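You operate a simulated robot arm through the tools that you are given. There is no shell and no other tool.

You are at the controls of a simulated robot arm. One attempt, no reset.

Task
Adjust the brake rig till its display says good, then try the brake.
Fine: green lever off to adjust, on to try the teal wheel. Where these are worked on the way, their far stop is far enough and under half their travel is too little: green lever.

Only the result counts: the job must be done as asked and must still hold three seconds after the hand-in. Knocking over, shifting, dropping, spilling or breaking anything else fails it.

Robot
A 7-joint arm with a two-finger parallel gripper, fixed in place. Base frame: the origin is on the floor under the middle of its stand, x ahead of it, y to its left, z up. Readings come in m, rad, newtons and seconds.
With the tool pointing down near the work surface it reaches from about 0.34 to 0.74 m from the base axis. Its first joint turns from -2.007 to 2.007 rad. Payload 3.91 kg.
Tool frame: the origin (TCP) lies between the finger pads and is the grasp point; the fingertips stand 0.03 m ahead of it; z points along the fingers, y is the line along which they close. The gripper opens to 0.11 m. The fingers are 0.02 m wide and 0.01 m thick; the gripper's body (0.048 by 0.112 m) begins 0.055 m behind the TCP.
Orientation is told as [roll, pitch, yaw] about the base's x, y, z axes, in that order, counted from this pose: with the fingers straight down and closing along the base's y, the tool's x points along the base's -x, its y along +y and its z along -z.

Tools
- The arm moves only by the tool step_arm. Its argument "rows" is a list that holds one entry, the list of rows, each a list of 7 numbers: the turn, a rotation vector about the base's x, y, z in units of 8 degrees (1.0 is 8 degrees), then the shift along the base's x, y, z in units of 30 mm (1.0 is 30 mm), then the opening in per cent of the stroke, from 0 (shut) to 100 (fully open). In form: [[[wx, wy, wz, dx, dy, dz, grip], ...]]. A call has 1 to 20 rows; each row shifts and turns the commanded pose from where the row before left it. A call with a number of a shift or a turn outside -1 to 1 is refused whole. Each row takes 0.2 s and may step no farther than 0.05 m and 0.15 rad from the row before; otherwise, or with a gripper value out of range, the whole call is refused. Where a pose cannot be reached the arm comes as near as it can. A force on the tool above 40 N (or 10 N above the force at the start of the call, whichever is more), or a blocked arm, ends the call early, and 0.2 s more pass. The fingers move at their own pace (about 0.108 m/s each) and stop on an object; they squeeze with about 42 N. The grip force told is the motor's: it shows also when the fingers shut on nothing. Time passes only in rows, and 0.2 s behind the last, so rows that do not move let the fingers close. The reply holds the time, the measured pose of the TCP, the force on the tool along the base axes, the opening and the grip force, in the units named above and with some noise, with the torque about the TCP (base axes, N m) and any sound that the robot's microphone picked up, and new pictures: "show" is both (left out), scene, wrist or none.
- Cameras (640 x 400 px; columns grow to the right, rows downward): "scene" is fixed at [0.051, 0.652, 1.6362]; the picture's right is [-0.98, -0.20, 0.00], its down [-0.05, 0.23, -0.97] and it looks along [0.19, -0.95, -0.23] (base axes); focal length 324 px, centre (320, 200). "wrist" rides on the gripper at [0.072, 0.017, -0.103] in the tool frame; the picture's right is [-0.23, 0.97, 0.00], its down [-0.76, -0.18, -0.62] and it looks along [-0.61, -0.14, 0.78] (tool axes); focal length 222 px, centre (320, 200). There is no depth. A picture from a camera that has moved, and an enlarged one, comes with that camera's place and axes in the base frame and with its lens.
- raise_lower(by): slides the trunk up (or, below 0, down) by that many m; the arm rides with it, the base frame stays. It gives what a move gives, with no picture.
- inspect(camera, box): a new picture of the part [left, top, right, bottom] of that camera's present view, enlarged. It takes no simulated time.
- job_done(): hands the job in; it is judged then, once.

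Places have to be worked out from the pictures, the camera data and where the tool is seen. Open the gripper and draw the arm clear of the work before you hand the job in, unless the task says otherwise.

The tools are called as a command line: name --argument value ..., lists and objects as JSON in quotes. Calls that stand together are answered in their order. step_arm: Moves the arm, as the interface text tells. Its arguments: {"type":"object","properties":{"rows":{"type":"array","items":{"type":"array","items":{"type":"array","items":{"type":"number"}}}},"show":{"type":"string","enum":["both","scene","wrist","none"]}},"required":["rows"]} The other tools are called the same way: raise_lower (by) moves the trunk up or down; inspect (camera, box) takes an enlarged picture of a part of a camera's view; job_done () hands the job in.

At the start:

```text
clock: 0.0
ee_pos: [0.2485, -0.3255, 1.4582]
tool_rot: [0.0, 0.0, 0.002]
ft_force: [-0.2, 0.3, -0.4]
wrist_torque: [-0.01, -0.01, -0.02]
gripper_width: 0.1099
gripper_force: 0.0
trunk travel left (down, up): [-0.925, 0.065]
```

scene: 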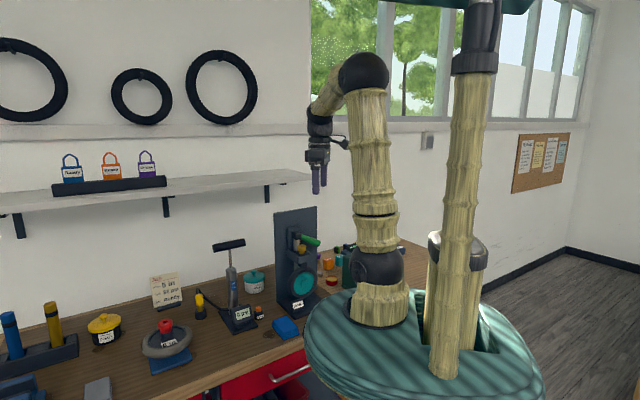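
wrist: 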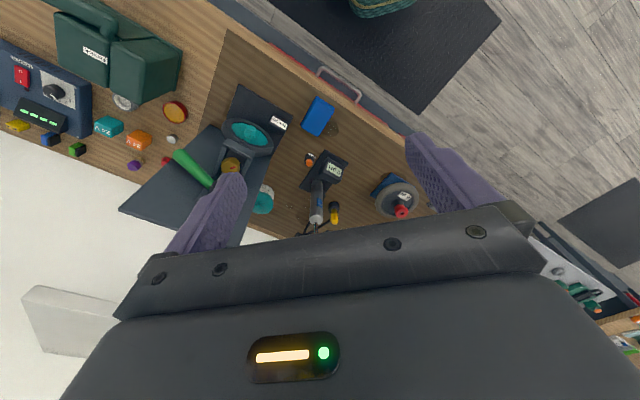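

The first pictures show a bench with a dark stand (green lever, teal wheel) and several other gadgets. I look closer at the stand and the bench before moving.

inspect --camera "scene" --box '[200, 190, 360, 350]'

inspect --camera "wrist" --box '[120, 70, 440, 250]'

inspect --camera "scene" --box '[0, 230, 220, 400]'

```text
2.50 times, centred on (280, 270) of scene
camera zoom: at [0.051, 0.652, 1.6362], right [-0.98, -0.2, 0.0], down [-0.05, 0.23, -0.97], along [0.19, -0.95, -0.23], focal length 811 px, centre (420, 25)
```

zoom: 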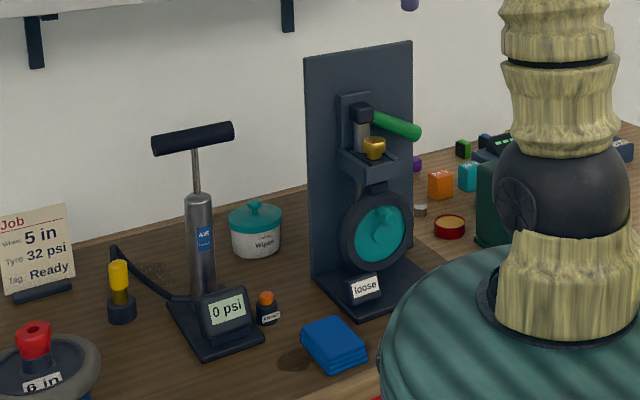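

```text
2.00 times, centred on (280, 160) of wrist
camera zoom: at [0.1761, -0.3084, 1.5627], right [0.23, 0.97, 0.0], down [0.76, -0.18, 0.62], along [0.61, -0.14, -0.78], focal length 444 px, centre (400, 280)
```

zoom: 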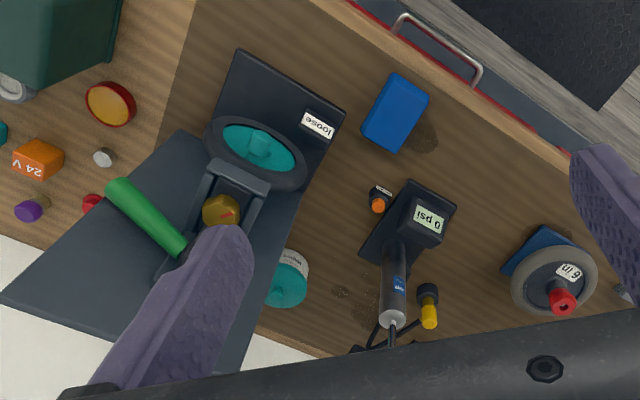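

```text
2.35 times, centred on (110, 315) of scene
camera zoom: at [0.051, 0.652, 1.6362], right [-0.98, -0.2, 0.0], down [-0.05, 0.23, -0.97], along [0.19, -0.95, -0.23], focal length 764 px, centre (814, -71)
```

zoom: 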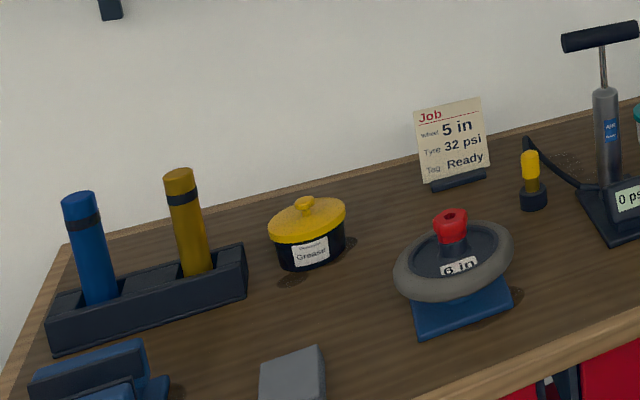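

The rig (display "loose") stands near (0.36, -0.53), its board facing back toward the robot along about (-0.7, 0.7), so the bench lies at -45° azimuth. The brass knob sits near (0.365, -0.546, 1.145), the lever pivot near (0.38, -0.60, 1.17) with its tip near (0.32, -0.65, 1.13), and the wheel near (0.353, -0.527, 1.0). I turn the tool -45° in yaw, high above, so the wrist camera faces the rig.

step_arm --rows '[[[0, 0, -0.94, -0.27, -0.27, 0, 100], [0, 0, -0.94, -0.27, -0.27, 0, 100], [0, 0, -0.94, -0.27, -0.27, 0, 100], [0, 0, -0.94, -0.27, -0.27, 0, 100], [0, 0, -0.94, -0.27, -0.27, 0, 100], [0, 0, -0.94, -0.27, -0.27, 0, 100], [0, 0, 0, 0, 0, 0, 100]]]' --show "both"

```text
clock: 1.6
ee_pos: [0.2008, -0.3746, 1.4587]
tool_rot: [0.0, 0.001, -0.79]
ft_force: [0.2, 0.5, 1.1]
wrist_torque: [0.01, 0.02, -0.03]
gripper_width: 0.1099
gripper_force: 0.0
trunk travel left (down, up): [-0.925, 0.065]
camera wrist: at [0.1618, -0.3116, 1.5627], right [0.85, 0.53, 0.0], down [0.41, -0.67, 0.62], along [0.33, -0.53, -0.78], focal length 222 px, centre (320, 200)
```

scene: 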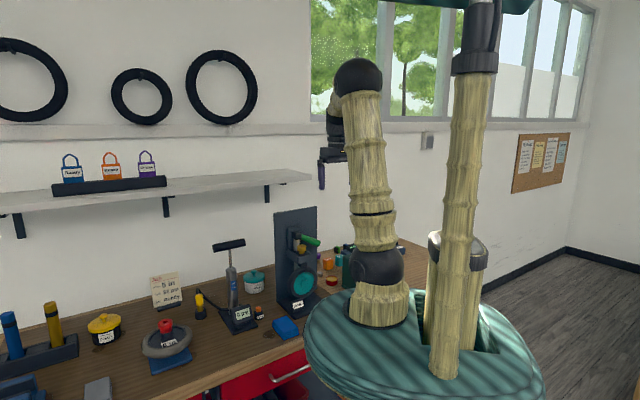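
wrist: 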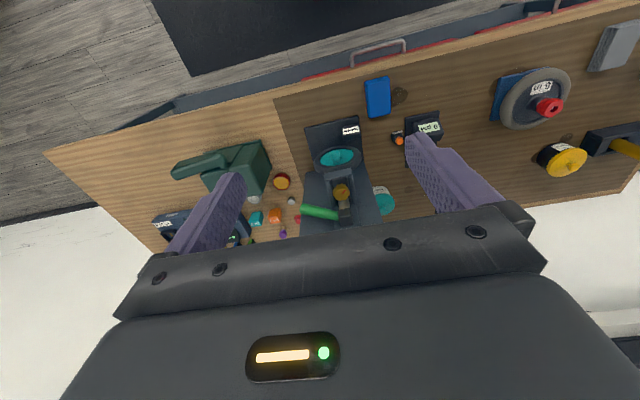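

The wrist camera now looks at the rig square on. I enlarge that part.

inspect --camera "wrist" --box '[280, 110, 400, 240]'

inspect --camera "scene" --box '[260, 200, 340, 320]'

```text
3.08 times, centred on (340, 175) of wrist
camera zoom: at [0.1618, -0.3116, 1.5627], right [0.85, 0.53, 0.0], down [0.41, -0.67, 0.62], along [0.33, -0.53, -0.78], focal length 684 px, centre (258, 277)
```

zoom: 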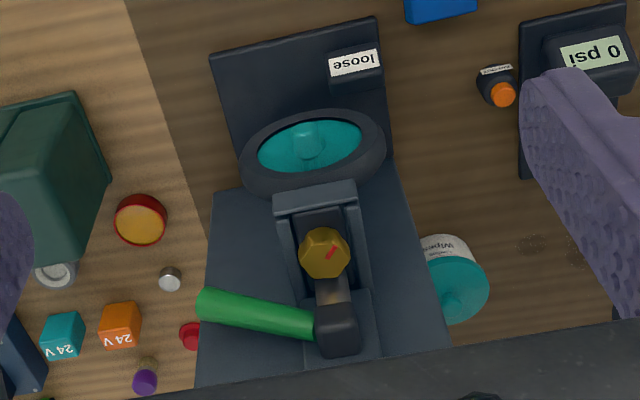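

```text
3.33 times, centred on (300, 260) of scene
camera zoom: at [0.051, 0.652, 1.6362], right [-0.98, -0.2, 0.0], down [-0.05, 0.23, -0.97], along [0.19, -0.95, -0.23], focal length 1082 px, centre (387, 0)
```

zoom: 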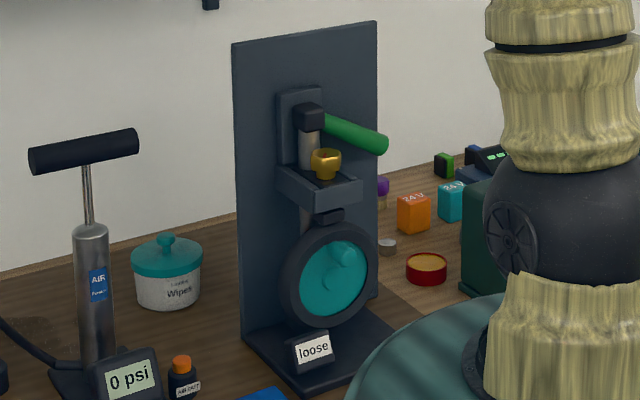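

The brass part is a hex knob with a red mark at about (0.363, -0.541, 1.15). The lever's black hub is at (0.393, -0.572, 1.19), with the green arm going right and down to (0.315, -0.638, 1.14). I lower the trunk 0.2 m, with the tool still 0.2 m in front of the rig, for a closer look.

raise_lower --by -0.2

inspect --camera "wrist" --box '[200, 100, 480, 300]'

inspect --camera "scene" --box '[220, 180, 420, 340]'

```text
clock: 3.8
ee_pos: [0.201, -0.3754, 1.2589]
tool_rot: [0.0, 0.0, -0.788]
ft_force: [0.5, -0.3, -0.8]
wrist_torque: [-0.03, -0.01, 0.0]
gripper_width: 0.1101
gripper_force: 0.1
trunk travel left (down, up): [-0.725, 0.265]
```

```text
2.00 times, centred on (340, 200) of wrist
camera zoom: at [0.1617, -0.3119, 1.3627], right [0.85, 0.53, 0.0], down [0.41, -0.66, 0.62], along [0.33, -0.53, -0.78], focal length 444 px, centre (280, 200)
```

zoom: 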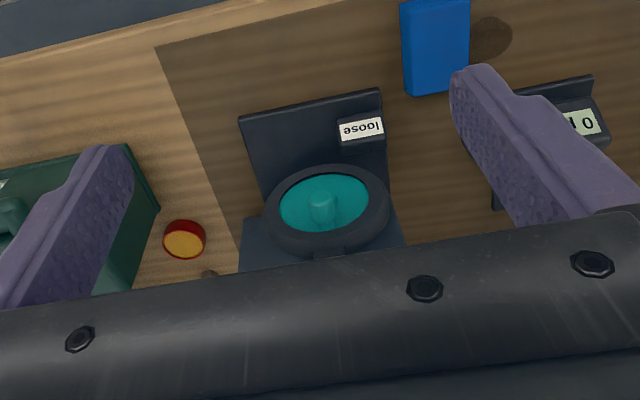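

```text
2.50 times, centred on (320, 260) of scene
camera zoom: at [0.051, 0.652, 1.6362], right [-0.98, -0.2, 0.0], down [-0.05, 0.23, -0.97], along [0.19, -0.95, -0.23], focal length 811 px, centre (320, 50)
```

zoom: 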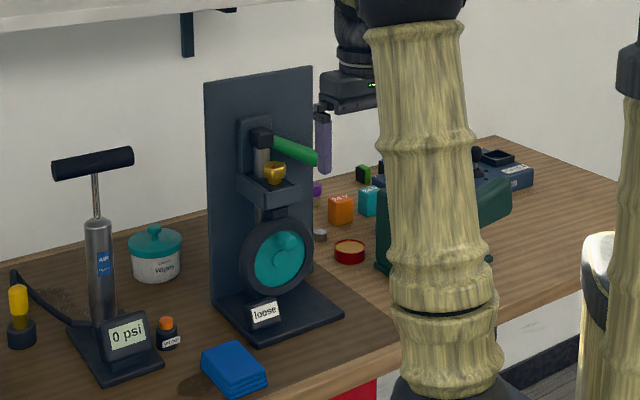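

The gripper body hides the lever and knob from here, and the wheel's face has a single teal boss. I pitch the tool 30° forward about the -l axis so the camera looks more level at the rig.

step_arm --rows '[[[-0.663, -0.663, 0, 0, 0, 0, 100], [-0.663, -0.663, 0, 0, 0, 0, 100], [-0.663, -0.663, 0, 0, 0, 0, 100], [-0.663, -0.663, 0, 0, 0, 0, 100], [0, 0, 0, 0, 0, 0, 100]]]' --show "wrist"

```text
clock: 5.0
ee_pos: [0.2011, -0.3737, 1.2581]
tool_rot: [0.0, -0.523, -0.788]
ft_force: [0.0, -0.5, -0.1]
wrist_torque: [-0.05, 0.03, -0.02]
gripper_width: 0.1097
gripper_force: 0.0
trunk travel left (down, up): [-0.725, 0.265]
camera wrist: at [0.1323, -0.2814, 1.312], right [0.83, 0.55, 0.11], down [0.12, -0.37, 0.92], along [0.55, -0.75, -0.37], focal length 222 px, centre (320, 200)
```

wrist: 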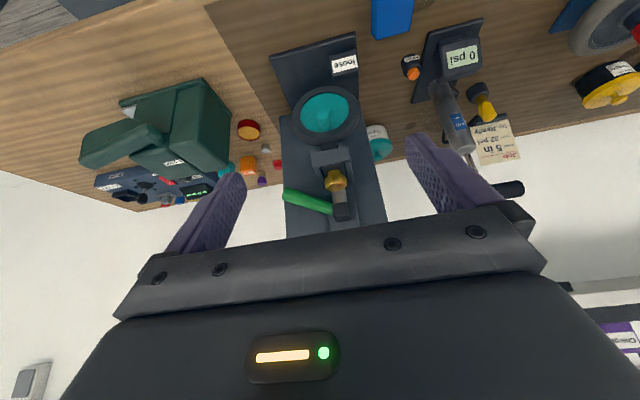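

inspect --camera "wrist" --box '[270, 80, 400, 230]'

```text
2.67 times, centred on (335, 155) of wrist
camera zoom: at [0.1323, -0.2814, 1.312], right [0.83, 0.55, 0.11], down [0.12, -0.37, 0.92], along [0.55, -0.75, -0.37], focal length 592 px, centre (280, 320)
```

zoom: 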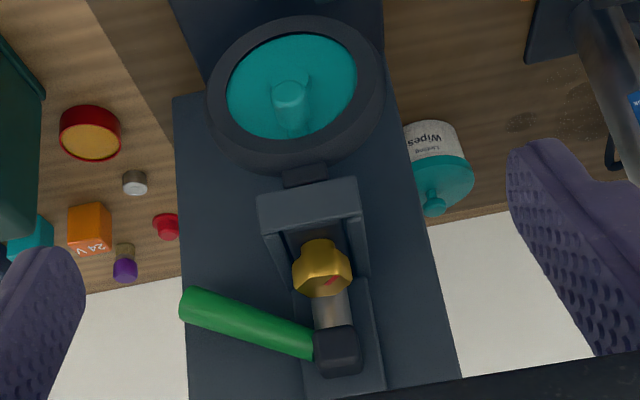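

I zoom in further on the wheel and on the lever/knob group from both cameras.

inspect --camera "scene" --box '[270, 200, 330, 320]'

inspect --camera "wrist" --box '[300, 80, 360, 150]'

inspect --camera "wrist" --box '[270, 145, 360, 225]'

inspect --camera "scene" --box '[280, 220, 330, 260]'

inspect --camera "scene" --box '[270, 250, 330, 320]'

```text
3.33 times, centred on (300, 260) of scene
camera zoom: at [0.051, 0.652, 1.6362], right [-0.98, -0.2, 0.0], down [-0.05, 0.23, -0.97], along [0.19, -0.95, -0.23], focal length 1082 px, centre (387, 0)
```

zoom: 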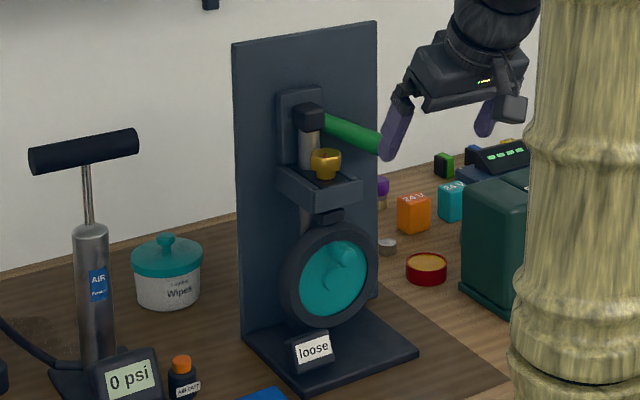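

```text
5.71 times, centred on (330, 115) of wrist
camera zoom: at [0.1323, -0.2814, 1.312], right [0.83, 0.55, 0.11], down [0.12, -0.37, 0.92], along [0.55, -0.75, -0.37], focal length 1269 px, centre (263, 686)
```

zoom: 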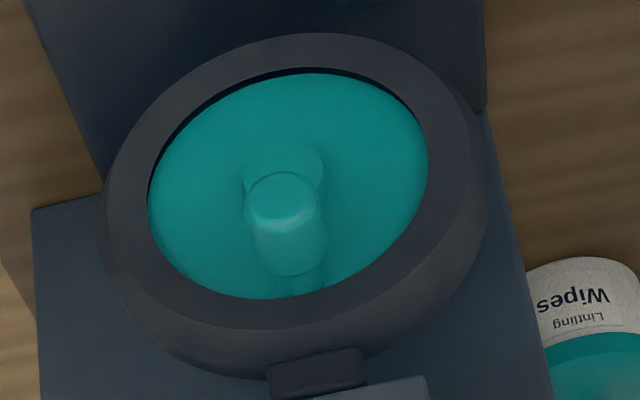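

```text
5.00 times, centred on (315, 185) of wrist
camera zoom: at [0.1323, -0.2814, 1.312], right [0.83, 0.55, 0.11], down [0.12, -0.37, 0.92], along [0.55, -0.75, -0.37], focal length 1111 px, centre (345, 275)
```

zoom: 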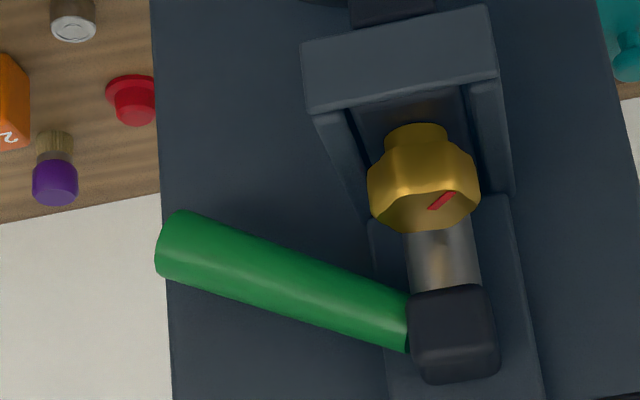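

```text
10.00 times, centred on (305, 240) of scene
camera zoom: at [0.051, 0.652, 1.6362], right [-0.98, -0.2, 0.0], down [-0.05, 0.23, -0.97], along [0.19, -0.95, -0.23], focal length 3245 px, centre (470, -200)
```

zoom: 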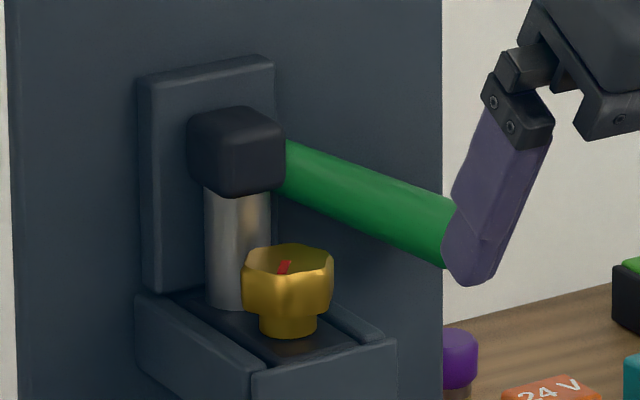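

```text
5.71 times, centred on (300, 285) of scene
camera zoom: at [0.051, 0.652, 1.6362], right [-0.98, -0.2, 0.0], down [-0.05, 0.23, -0.97], along [0.19, -0.95, -0.23], focal length 1854 px, centre (434, -286)
```

zoom: 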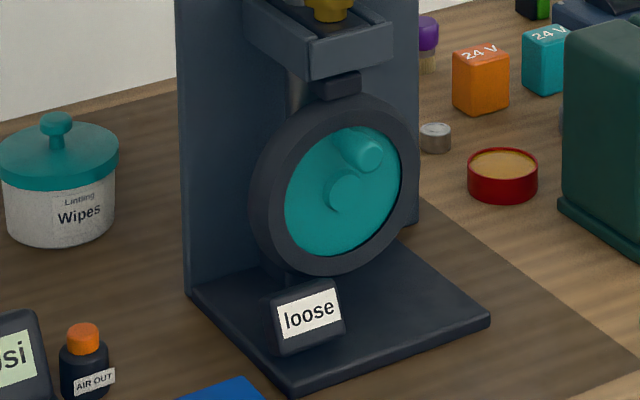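

The wheel has a hub boss and an off-centre peg near the top, and a black pad sits just above its rim. I zoom in on the pad gap and the lever hub to judge whether the lever is on or off now.

inspect --camera "scene" --box '[292, 250, 316, 276]'

inspect --camera "wrist" --box '[315, 130, 350, 165]'

inspect --camera "scene" --box '[272, 205, 330, 240]'

```text
15.38 times, centred on (304, 263) of scene
camera zoom: at [0.051, 0.652, 1.6362], right [-0.98, -0.2, 0.0], down [-0.05, 0.23, -0.97], along [0.19, -0.95, -0.23], focal length 4992 px, centre (566, -769)
```

zoom: 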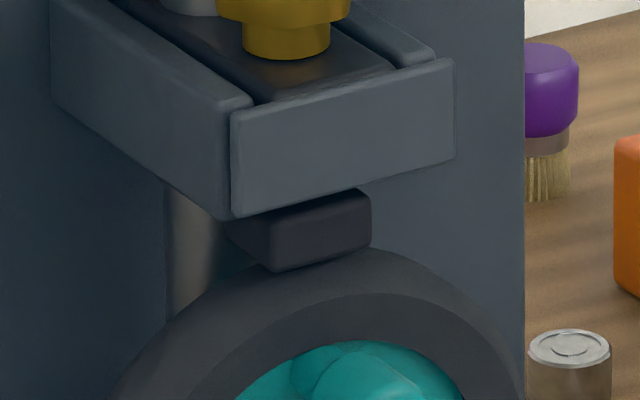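

```text
11.43 times, centred on (332, 148) of wrist
camera zoom: at [0.1323, -0.2814, 1.312], right [0.83, 0.55, 0.11], down [0.12, -0.37, 0.92], along [0.55, -0.75, -0.37], focal length 2538 px, centre (177, 800)
```

zoom: 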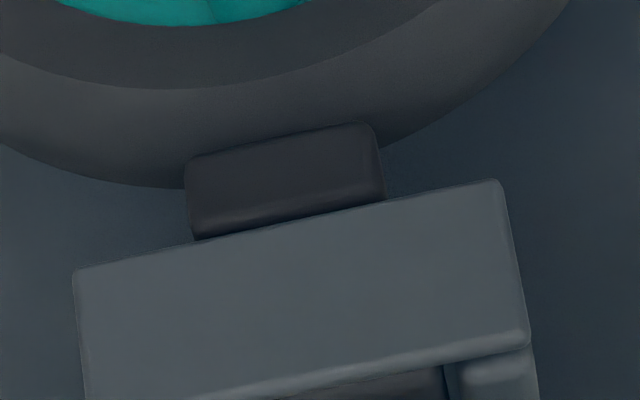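

```text
11.03 times, centred on (301, 222) of scene
camera zoom: at [0.051, 0.652, 1.6362], right [-0.98, -0.2, 0.0], down [-0.05, 0.23, -0.97], along [0.19, -0.95, -0.23], focal length 3581 px, centre (530, -48)
```

zoom: 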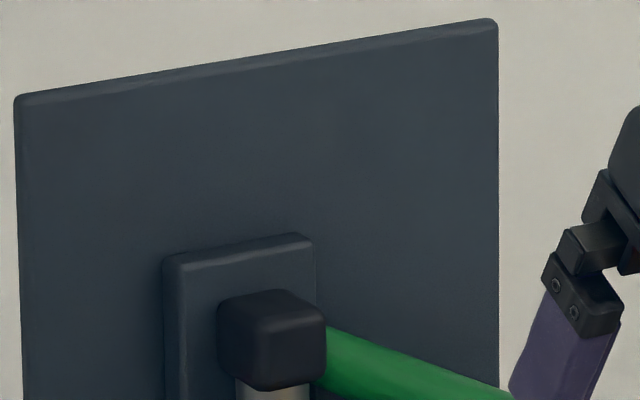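

The pad is too close to the rim to tell the lever state by eye, so I'll test the lever with closed fingers. Its outer part lies near f≈0.671 (toward the wall), l≈-0.205, z≈1.155. I shut the fingers and go to a point in front of and above it, keeping the 30° tilt.

step_arm --rows '[[[0, 0, 0, 0.374, -0.933, 0, 0], [0, 0, 0, 0.374, -0.933, 0, 0], [0, 0, 0, 0.374, -0.933, 0, 0], [0, 0, 0, 0.374, -0.933, 0, 0], [0, 0, 0, 0.374, -0.933, 0, 0], [0, 0, 0, 0.374, -0.933, 0, 0], [0, 0, 0, 0.374, -0.933, 0, 0], [0, 0, 0, 0, 0, 0, 0]]]' --show "both"

```text
clock: 6.8
ee_pos: [0.2778, -0.57, 1.2572]
tool_rot: [0.001, -0.525, -0.789]
ft_force: [0.1, 0.6, 0.5]
wrist_torque: [0.01, 0.01, 0.0]
gripper_width: 0.0002
gripper_force: 37.6
trunk travel left (down, up): [-0.725, 0.265]
camera wrist: at [0.2104, -0.4775, 1.3115], right [0.83, 0.55, 0.11], down [0.12, -0.37, 0.92], along [0.55, -0.75, -0.37], focal length 222 px, centre (320, 200)
```

scene: 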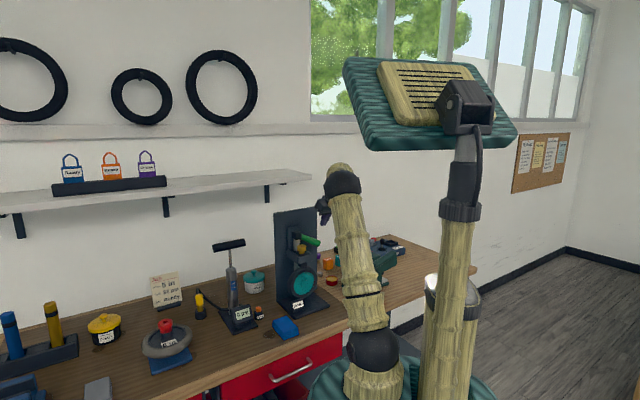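
wrist: 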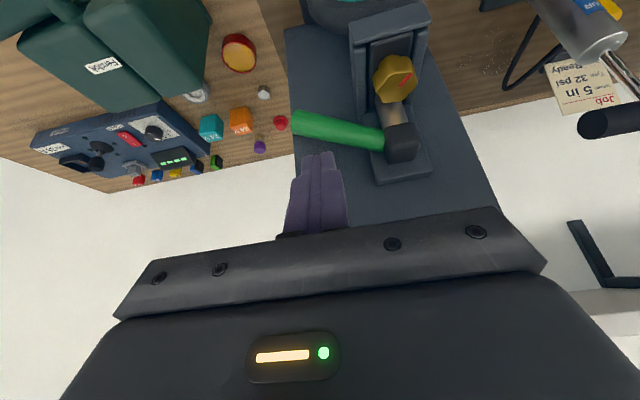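

Using two wrist views, the lever runs from its hub at (0.387, -0.593, 1.174) to a tip centre at (0.324, -0.660, 1.121), about 30° below level and parallel to the board, so it must swing about the board's normal. I bring the closed fingertips to just above its outer end.

step_arm --rows '[[[0, 0, 0, 0.522, -0.656, -0.667, 0], [0, 0, 0, 0.522, -0.656, -0.667, 0], [0, 0, 0, 0.522, -0.656, -0.6, 0], [0, 0, 0, 0, 0, 0, 0]]]' --show "both"

inspect --camera "scene" --box '[270, 190, 350, 260]'

```text
clock: 7.8
ee_pos: [0.3292, -0.6301, 1.1988]
tool_rot: [0.0, -0.525, -0.788]
ft_force: [-0.2, 0.2, -0.5]
wrist_torque: [0.01, 0.02, -0.01]
gripper_width: 0.0
gripper_force: 38.2
trunk travel left (down, up): [-0.725, 0.265]
camera wrist: at [0.2602, -0.5371, 1.2528], right [0.83, 0.55, 0.11], down [0.12, -0.37, 0.92], along [0.55, -0.75, -0.37], focal length 222 px, centre (320, 200)
```

scene: 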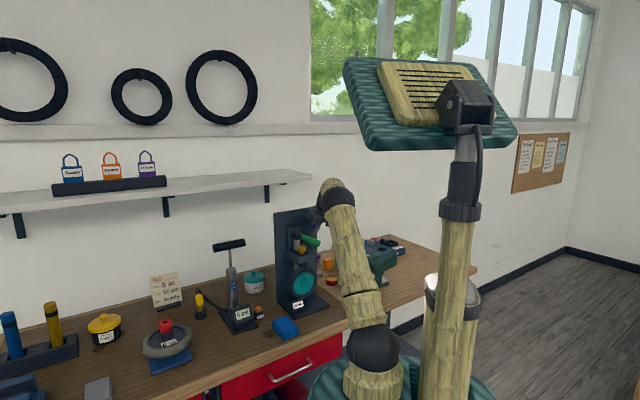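
wrist: 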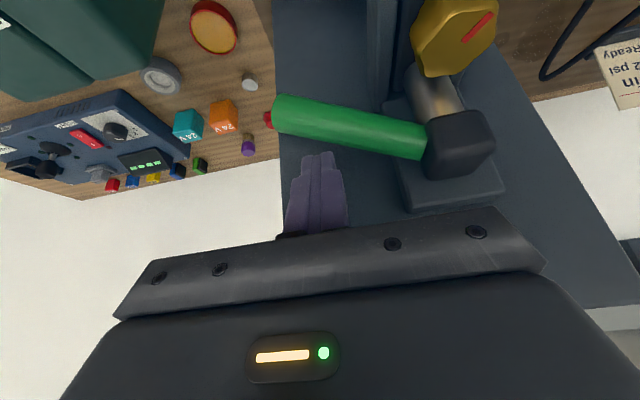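

```text
5.71 times, centred on (310, 225) of scene
camera zoom: at [0.051, 0.652, 1.6362], right [-0.98, -0.2, 0.0], down [-0.05, 0.23, -0.97], along [0.19, -0.95, -0.23], focal length 1854 px, centre (377, 57)
```

zoom: 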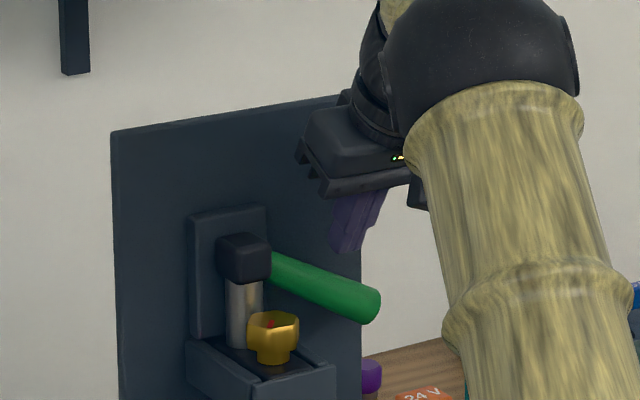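

The fingertips are about 20 mm above the bar (bar centre about z 1.135 there). I press down slowly and watch the force.

step_arm --rows '[[[0, 0, 0, 0, 0, -0.2, 0], [0, 0, 0, 0, 0, -0.2, 0], [0, 0, 0, 0, 0, -0.2, 0], [0, 0, 0, 0, 0, -0.1, 0], [0, 0, 0, 0, 0, -0.1, 0]]]' --show "wrist"

```text
clock: 9.0
ee_pos: [0.326, -0.6302, 1.1782]
tool_rot: [-0.001, -0.525, -0.788]
ft_force: [0.1, -0.6, 3.8]
wrist_torque: [-0.02, -0.08, 0.0]
gripper_width: 0.0002
gripper_force: 37.0
trunk travel left (down, up): [-0.725, 0.265]
camera wrist: at [0.2572, -0.5375, 1.2312], right [0.83, 0.55, 0.11], down [0.12, -0.37, 0.92], along [0.55, -0.75, -0.37], focal length 222 px, centre (320, 200)
```

wrist: 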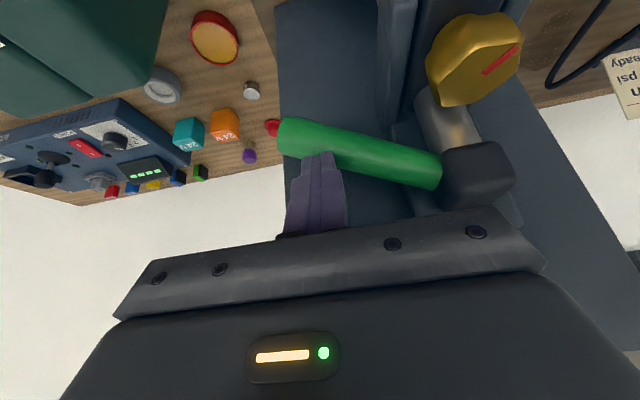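

I have contact, with about 4 N upward on the tool. I press another 9 mm in small steps to see whether it yields.

step_arm --rows '[[[0, 0, 0, 0, 0, -0.1, 0], [0, 0, 0, 0, 0, -0.1, 0], [0, 0, 0, 0, 0, -0.1, 0]]]' --show "wrist"

```text
clock: 9.8
ee_pos: [0.3248, -0.6295, 1.1753]
tool_rot: [-0.004, -0.539, -0.789]
ft_force: [2.3, -7.3, 36.9]
wrist_torque: [-0.36, -0.67, -0.11]
gripper_width: 0.0
gripper_force: 37.3
trunk travel left (down, up): [-0.725, 0.265]
camera wrist: at [0.2563, -0.5359, 1.2273], right [0.83, 0.55, 0.11], down [0.11, -0.36, 0.93], along [0.55, -0.76, -0.36], focal length 222 px, centre (320, 200)
```

wrist: 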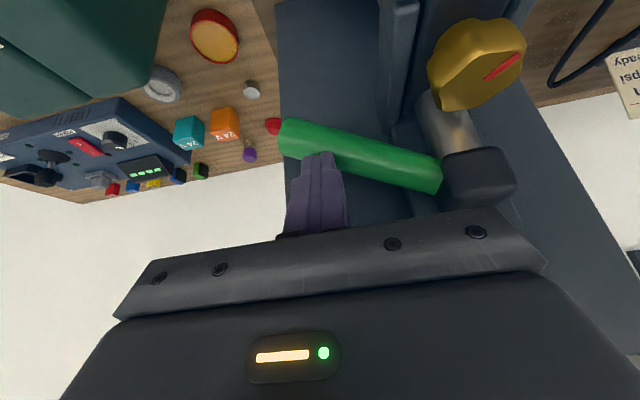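

The bar doesn't yield downward: 37 N with no movement, so it rests on its lower stop and its travel must be upward. I back off up and away from the board so I can tilt the tool level and lift it from beneath.

step_arm --rows '[[[0, 0, 0, 0, 0, 0.5, 0], [0, 0, 0, 0, 0, 0.6, 0], [0, 0, 0, -0.7, 0.7, 0.4, 0], [0, 0, 0, -0.7, 0.7, 0, 0], [0, 0, 0, -0.7, 0.7, 0, 0], [0, 0, 0, -0.7, 0.7, 0, 0], [0, 0, 0, -0.7, 0.7, 0, 0]]]' --show "none"

inspect --camera "wrist" --box '[240, 0, 480, 200]'

```text
clock: 11.4
ee_pos: [0.22, -0.526, 1.2139]
tool_rot: [0.002, -0.524, -0.787]
ft_force: [-0.9, 0.5, -0.2]
wrist_torque: [-0.02, -0.02, 0.02]
gripper_width: 0.0
gripper_force: 37.4
trunk travel left (down, up): [-0.725, 0.265]
```

```text
2.00 times, centred on (360, 100) of wrist
camera zoom: at [0.1518, -0.4318, 1.2679], right [0.83, 0.55, 0.11], down [0.12, -0.37, 0.92], along [0.55, -0.75, -0.37], focal length 444 px, centre (240, 400)
```

zoom: 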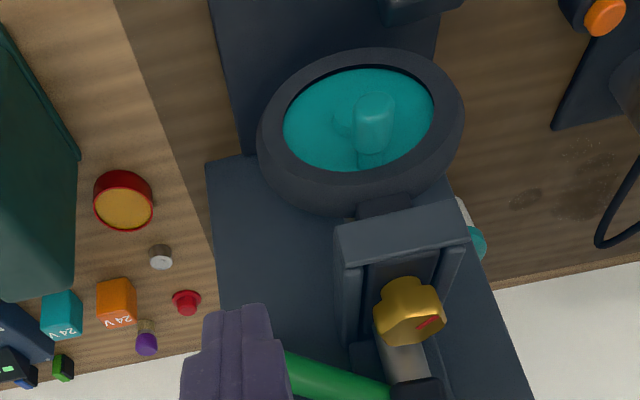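

The lever is well seen and the tool is clear of the rig. I pitch the tool another 60° to level, while dropping toward z≈1.09 and shifting slightly right.

step_arm --rows '[[[-0.663, -0.663, 0, -0.04, -0.04, -0.5, 0], [-0.663, -0.663, 0, -0.04, -0.04, -0.5, 0], [-0.663, -0.663, 0, -0.04, -0.04, -0.5, 0], [-0.663, -0.663, 0, -0.04, -0.04, -0.5, 0], [-0.663, -0.663, 0, -0.04, -0.04, -0.5, 0], [-0.663, -0.663, 0, -0.04, -0.04, -0.5, 0], [-0.663, -0.663, 0, -0.04, -0.04, -0.5, 0], [-0.663, -0.663, 0, -0.04, -0.04, -0.5, 0], [0, 0, 0, 0, 0, 0, 0]]]' --show "both"

```text
clock: 13.4
ee_pos: [0.2123, -0.5339, 1.0932]
tool_rot: [1.416, -1.571, -2.204]
ft_force: [0.2, 0.3, -0.4]
wrist_torque: [0.02, -0.01, -0.01]
gripper_width: 0.0
gripper_force: 37.3
trunk travel left (down, up): [-0.725, 0.265]
camera wrist: at [0.1508, -0.4477, 1.0208], right [0.69, 0.69, 0.23], down [-0.57, 0.32, 0.76], along [0.45, -0.65, 0.61], focal length 222 px, centre (320, 200)
```

scene: 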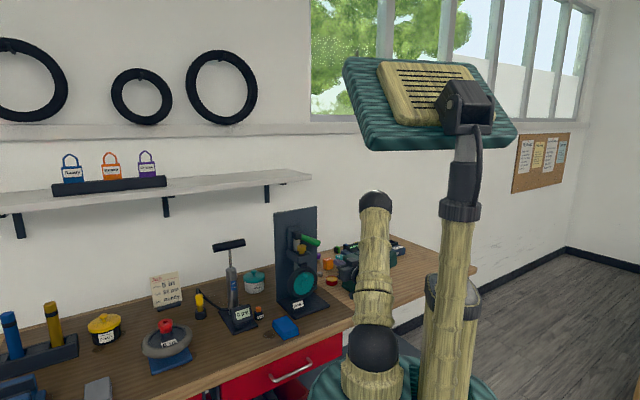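
wrist: 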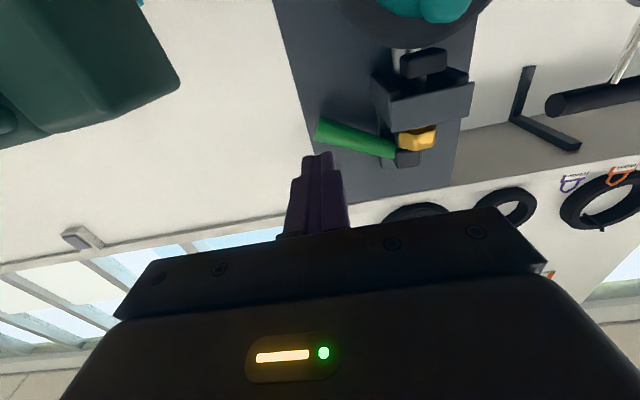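

The tool is level and the camera now sees the rig from below. I zoom on the pad for a "before" picture.

inspect --camera "wrist" --box '[300, 0, 500, 180]'

inspect --camera "wrist" --box '[380, 20, 460, 100]'

inspect --camera "scene" --box '[270, 220, 340, 320]'

```text
2.22 times, centred on (400, 90) of wrist
camera zoom: at [0.1508, -0.4477, 1.0208], right [0.69, 0.69, 0.23], down [-0.57, 0.32, 0.76], along [0.45, -0.65, 0.61], focal length 494 px, centre (142, 444)
```

zoom: 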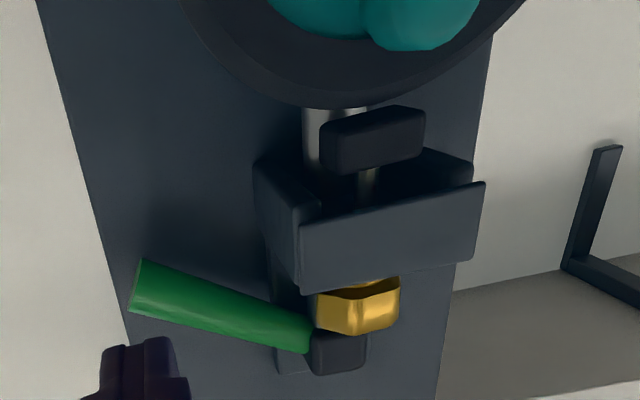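

```text
5.00 times, centred on (420, 60) of wrist
camera zoom: at [0.1508, -0.4477, 1.0208], right [0.69, 0.69, 0.23], down [-0.57, 0.32, 0.76], along [0.45, -0.65, 0.61], focal length 1111 px, centre (-180, 900)
```

zoom: 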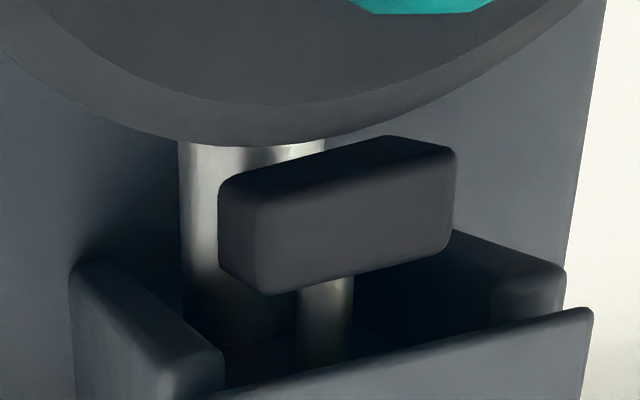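

```text
4.00 times, centred on (305, 270) of scene
camera zoom: at [0.051, 0.652, 1.6362], right [-0.98, -0.2, 0.0], down [-0.05, 0.23, -0.97], along [0.19, -0.95, -0.23], focal length 1298 px, centre (380, -80)
```

zoom: 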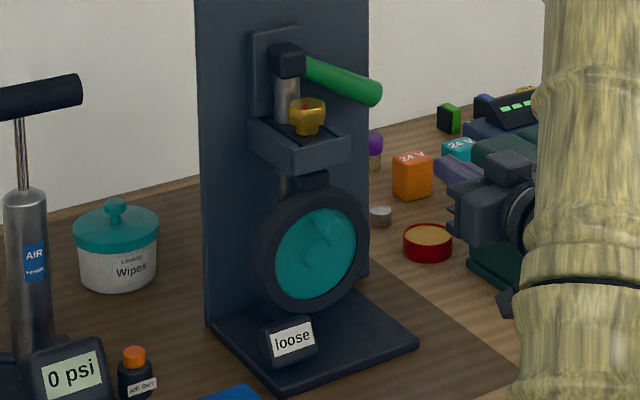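

From below I see a gap between the pad and the rim, with the rear post visible through it, so the lever is probably off now. To be sure, I'll lift it and watch the pad. First I slide the closed fingers in beneath the bar's outer end.

step_arm --rows '[[[0, 0, 0, 0.5, -0.5, -0.2, 0], [0, 0, 0, 0.7, -0.7, 0, 0], [0, 0, 0, 0.7, -0.7, 0, 0], [0, 0, 0, 0.7, -0.7, 0, 0], [0, 0, 0, 0.7, -0.7, 0, 0], [0, 0, 0, 0, 0, 0, 0]]]' --show "both"

inspect --camera "scene" --box '[270, 210, 350, 280]'

```text
clock: 14.8
ee_pos: [0.3109, -0.6323, 1.0869]
tool_rot: [1.092, -1.568, -1.878]
ft_force: [0.1, -0.1, -0.4]
wrist_torque: [0.02, 0.02, -0.03]
gripper_width: 0.0
gripper_force: 37.7
trunk travel left (down, up): [-0.725, 0.265]
camera wrist: at [0.2494, -0.5482, 1.0148], right [0.69, 0.69, 0.23], down [-0.57, 0.31, 0.76], along [0.45, -0.65, 0.61], focal length 222 px, centre (320, 200)
```

scene: 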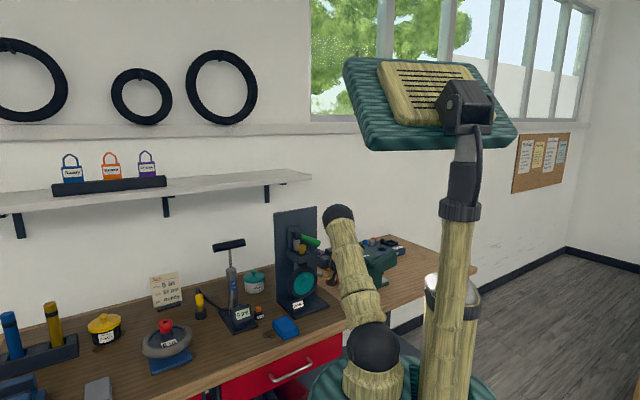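
wrist: 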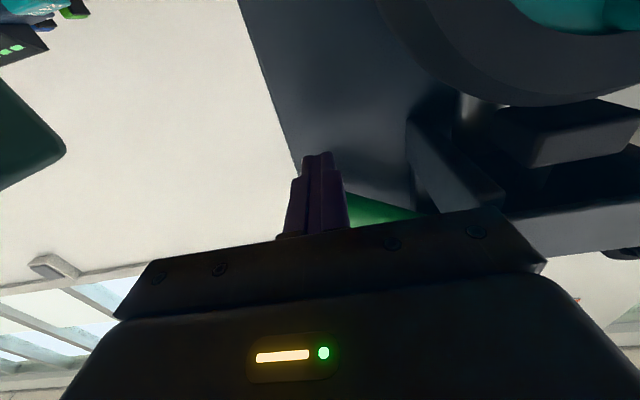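

```text
5.71 times, centred on (310, 245) of scene
camera zoom: at [0.051, 0.652, 1.6362], right [-0.98, -0.2, 0.0], down [-0.05, 0.23, -0.97], along [0.19, -0.95, -0.23], focal length 1854 px, centre (377, -57)
```

zoom: 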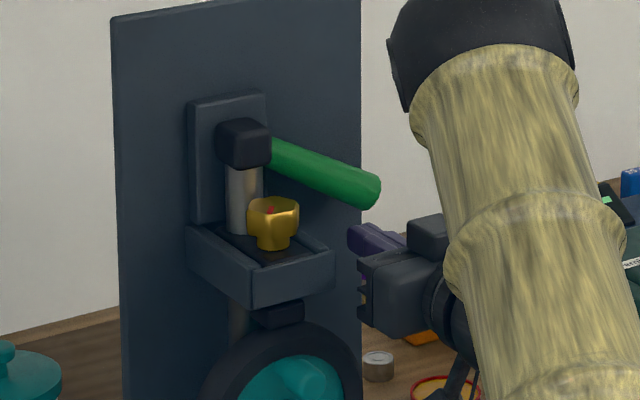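

The fingers are under the bar, about 15 mm below it. I lift in small steps and watch the force.

step_arm --rows '[[[0, 0, 0, 0, 0, 0.2, 0], [0, 0, 0, 0, 0, 0.2, 0], [0, 0, 0, 0, 0, 0.2, 0], [0, 0, 0, 0, 0, 0.15, 0], [0, 0, 0, 0, 0, 0.15, 0]]]' --show "none"

inspect --camera "scene" --box '[270, 210, 350, 280]'

```text
clock: 16.0
ee_pos: [0.3087, -0.6343, 1.1161]
tool_rot: [1.767, -1.57, -2.55]
ft_force: [1.5, 0.7, -1.0]
wrist_torque: [0.03, 0.05, 0.01]
gripper_width: 0.0
gripper_force: 37.5
trunk travel left (down, up): [-0.725, 0.265]
```

```text
5.71 times, centred on (310, 245) of scene
camera zoom: at [0.051, 0.652, 1.6362], right [-0.98, -0.2, 0.0], down [-0.05, 0.23, -0.97], along [0.19, -0.95, -0.23], focal length 1854 px, centre (377, -57)
```

zoom: 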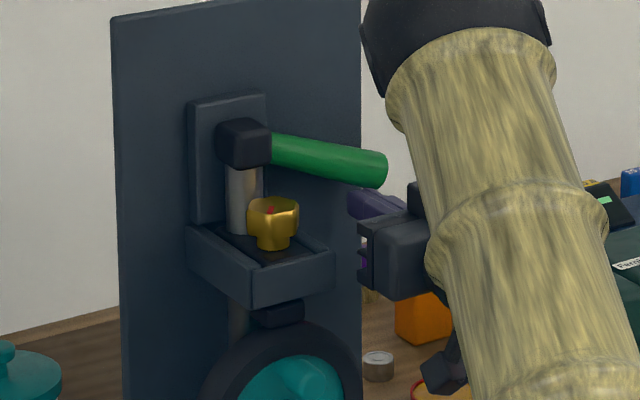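

The bar rises freely at about 1–2 N. I keep lifting in small steps and then compare the pad.

step_arm --rows '[[[0, 0, 0, 0, 0, 0.2, 0], [0, 0, 0, 0, 0, 0.2, 0], [0, 0, 0, 0, 0, 0.2, 0], [0, 0, 0, 0, 0, 0.2, 0], [0, 0, 0, 0, 0, 0.2, 0], [0, 0, 0, 0, 0, 0.2, 0], [0, 0, 0, 0, 0, 0.2, 0], [0, 0, 0, 0, 0, 0.2, 0]]]' --show "none"

inspect --camera "scene" --box '[270, 210, 350, 280]'

inspect --camera "scene" --box '[292, 250, 316, 276]'

```text
clock: 17.8
ee_pos: [0.311, -0.6327, 1.1617]
tool_rot: [1.089, -1.569, -1.874]
ft_force: [-0.3, -0.6, -0.3]
wrist_torque: [-0.03, -0.02, -0.02]
gripper_width: 0.0001
gripper_force: 37.9
trunk travel left (down, up): [-0.725, 0.265]
```

```text
5.71 times, centred on (310, 245) of scene
camera zoom: at [0.051, 0.652, 1.6362], right [-0.98, -0.2, 0.0], down [-0.05, 0.23, -0.97], along [0.19, -0.95, -0.23], focal length 1854 px, centre (377, -57)
```

zoom: 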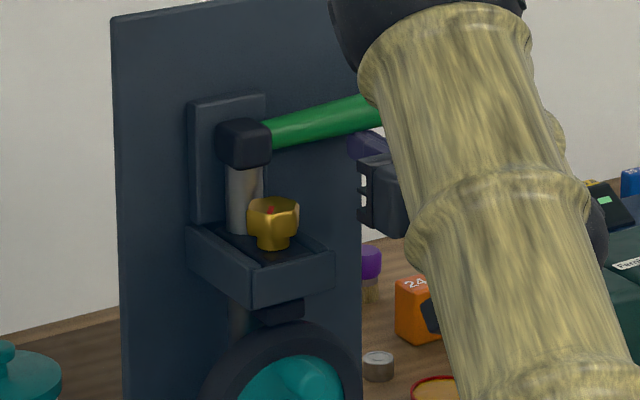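

```text
15.38 times, centred on (304, 263) of scene
camera zoom: at [0.051, 0.652, 1.6362], right [-0.98, -0.2, 0.0], down [-0.05, 0.23, -0.97], along [0.19, -0.95, -0.23], focal length 4992 px, centre (566, -769)
```

zoom: 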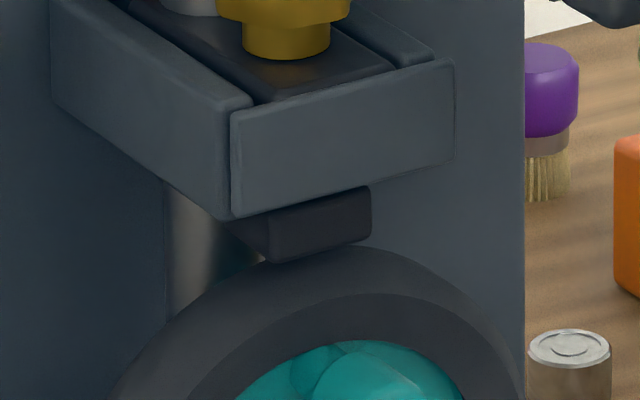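

Lifting raised the pad away from the wheel (its lower edge moved up about 8 px in the zoom). So bar down is "on" and bar up is "off". I keep lifting to the upper stop.

step_arm --rows '[[[0, 0, 0, 0, 0, 0.2, 0], [0, 0, 0, 0, 0, 0.2, 0], [0, 0, 0, 0, 0, 0.2, 0], [0, 0, 0, 0, 0, 0.2, 0], [0, 0, 0, 0, 0, 0.2, 0]]]' --show "none"

inspect --camera "scene" --box '[270, 200, 350, 280]'

inspect --camera "scene" --box '[292, 250, 316, 276]'

```text
clock: 19.0
ee_pos: [0.3103, -0.6349, 1.1922]
tool_rot: [1.01, -1.569, -1.795]
ft_force: [-0.3, -1.1, 0.2]
wrist_torque: [0.04, 0.0, 0.01]
gripper_width: 0.0002
gripper_force: 37.8
trunk travel left (down, up): [-0.725, 0.265]
```

```text
5.00 times, centred on (310, 240) of scene
camera zoom: at [0.051, 0.652, 1.6362], right [-0.98, -0.2, 0.0], down [-0.05, 0.23, -0.97], along [0.19, -0.95, -0.23], focal length 1622 px, centre (370, 0)
```

zoom: 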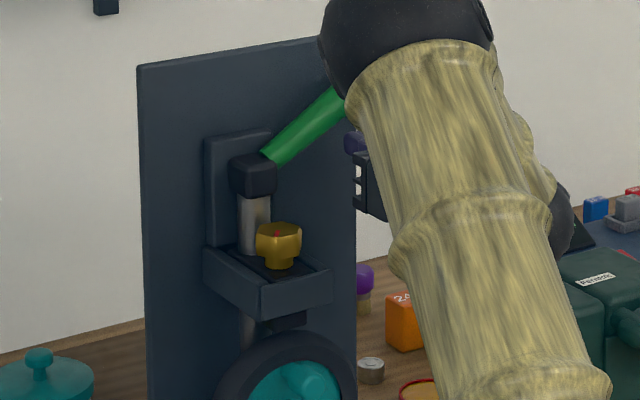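

```text
15.38 times, centred on (304, 263) of scene
camera zoom: at [0.051, 0.652, 1.6362], right [-0.98, -0.2, 0.0], down [-0.05, 0.23, -0.97], along [0.19, -0.95, -0.23], focal length 4992 px, centre (566, -769)
```

zoom: 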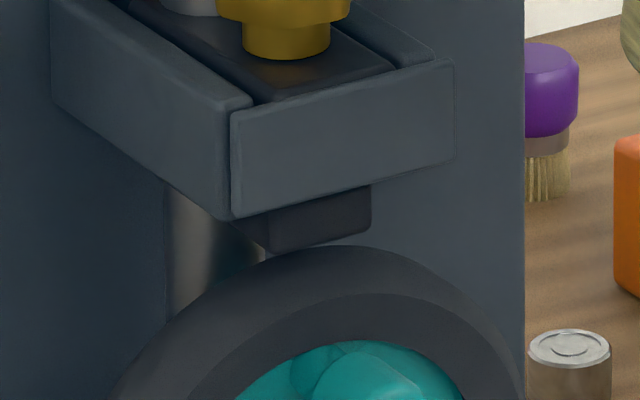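

The bar is now steeply up (about +40°) and the pad is rising further. I check the wrist view before following the arc inward.

inspect --camera "wrist" --box '[160, 0, 640, 300]'

inspect --camera "scene" --box '[285, 190, 345, 250]'

```text
1.33 times, centred on (400, 150) of wrist
camera zoom: at [0.249, -0.5493, 1.1204], right [0.69, 0.69, 0.23], down [-0.57, 0.31, 0.76], along [0.45, -0.65, 0.61], focal length 296 px, centre (213, 267)
```

zoom: 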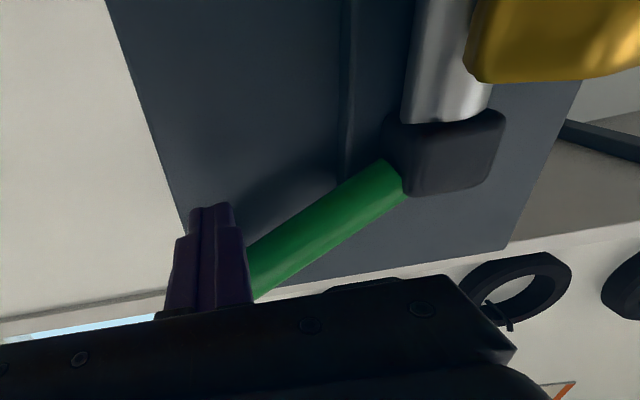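

```text
6.67 times, centred on (315, 220) of scene
camera zoom: at [0.051, 0.652, 1.6362], right [-0.98, -0.2, 0.0], down [-0.05, 0.23, -0.97], along [0.19, -0.95, -0.23], focal length 2163 px, centre (353, 67)
```

zoom: 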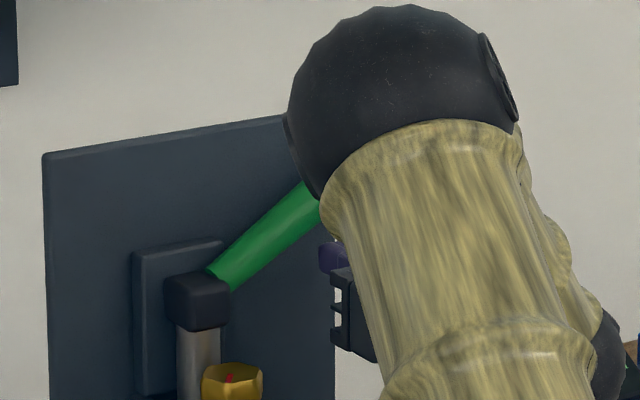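

Measured in the picture, the bar is at about +33° and ahead of my fingers, so it seems to have snapped over. I raise the fingers to touch it again and check that it's at its upper stop.

step_arm --rows '[[[0, 0, 0, 0, 0, 0.2, 0], [0, 0, 0, 0, 0, 0.2, 0], [0, 0, 0, 0, 0, 0.2, 0], [0, 0, 0, 0, 0, 0.1, 0], [0, 0, 0, 0, 0, 0.1, 0], [0, 0, 0, 0, 0, 0.1, 0]]]' --show "none"

inspect --camera "scene" --box '[285, 190, 345, 250]'

inspect --camera "wrist" --box '[160, 0, 640, 300]'

```text
clock: 20.4
ee_pos: [0.3104, -0.6351, 1.2117]
tool_rot: [0.216, -1.554, -1.001]
ft_force: [-3.1, 11.9, -33.1]
wrist_torque: [0.3, 0.83, 0.26]
gripper_width: 0.0
gripper_force: 38.0
trunk travel left (down, up): [-0.725, 0.265]
```

```text
6.67 times, centred on (315, 220) of scene
camera zoom: at [0.051, 0.652, 1.6362], right [-0.98, -0.2, 0.0], down [-0.05, 0.23, -0.97], along [0.19, -0.95, -0.23], focal length 2163 px, centre (353, 67)
```

zoom: 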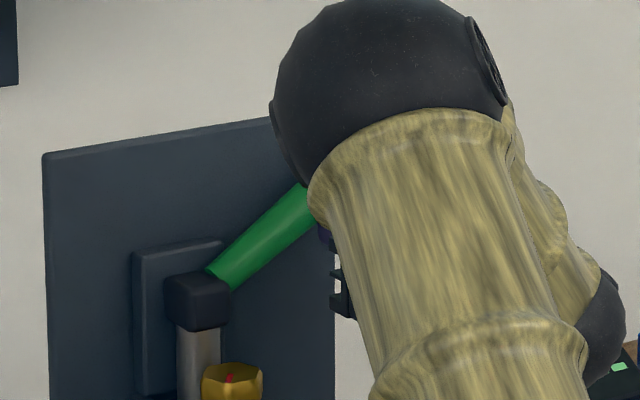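

```text
1.33 times, centred on (400, 150) of wrist
camera zoom: at [0.249, -0.5489, 1.1419], right [0.69, 0.69, 0.23], down [-0.56, 0.31, 0.77], along [0.46, -0.66, 0.59], focal length 296 px, centre (213, 267)
```

zoom: 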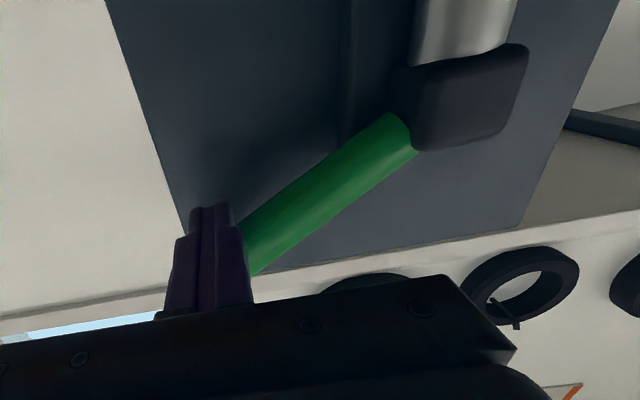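

At 33 N with no further movement, the bar is at its upper stop, so the lever is off. I ease the fingers down off it, back away from the board, and open the gripper.

step_arm --rows '[[[0, 0, 0, 0, 0, -0.5, 0], [0, 0, 0, 0, 0, -0.7, 0], [0, 0, 0, -0.7, 0.7, 0, 0], [0, 0, 0, -0.7, 0.7, 0, 0], [0, 0, 0, -0.7, 0.7, 0, 0], [0, 0, 0, -0.7, 0.7, 0, 0], [0, 0, 0, -0.7, 0.7, 0, 0], [0, 0, 0, 0, 0, 0, 60], [0, 0, 0, 0, 0, 0, 60], [0, 0, 0, 0, 0, 0, 60]]]' --show "both"

inspect --camera "scene" --box '[260, 190, 340, 320]'

```text
clock: 22.6
ee_pos: [0.2016, -0.5287, 1.1811]
tool_rot: [1.013, -1.569, -1.802]
ft_force: [-0.2, -0.2, 0.0]
wrist_torque: [0.01, 0.01, 0.01]
gripper_width: 0.0658
gripper_force: 0.0
trunk travel left (down, up): [-0.725, 0.265]
camera wrist: at [0.1408, -0.4439, 1.1101], right [0.69, 0.69, 0.23], down [-0.57, 0.31, 0.76], along [0.45, -0.65, 0.61], focal length 222 px, centre (320, 200)
```

scene: 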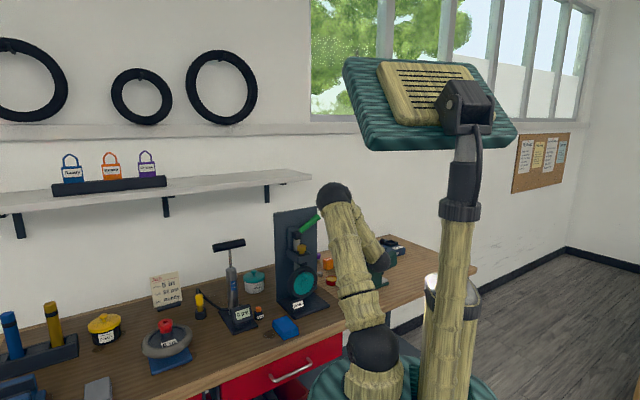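
wrist: 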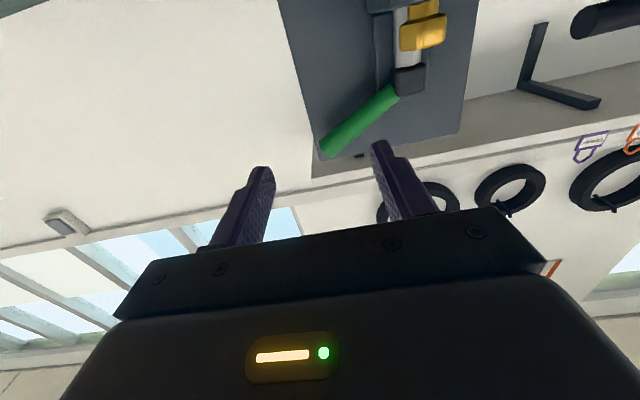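

```text
3.08 times, centred on (300, 255) of scene
camera zoom: at [0.051, 0.652, 1.6362], right [-0.98, -0.2, 0.0], down [-0.05, 0.23, -0.97], along [0.19, -0.95, -0.23], focal length 998 px, centre (382, 31)
```

zoom: 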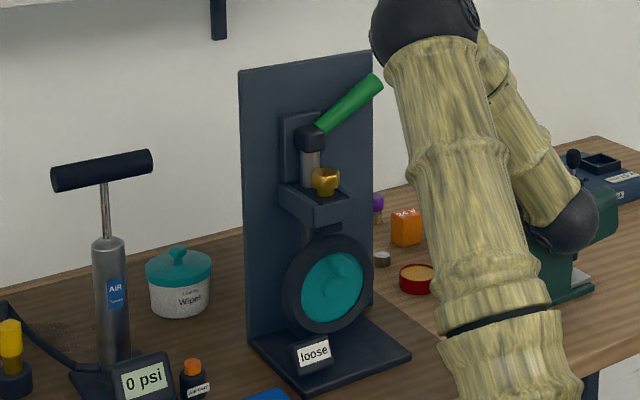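

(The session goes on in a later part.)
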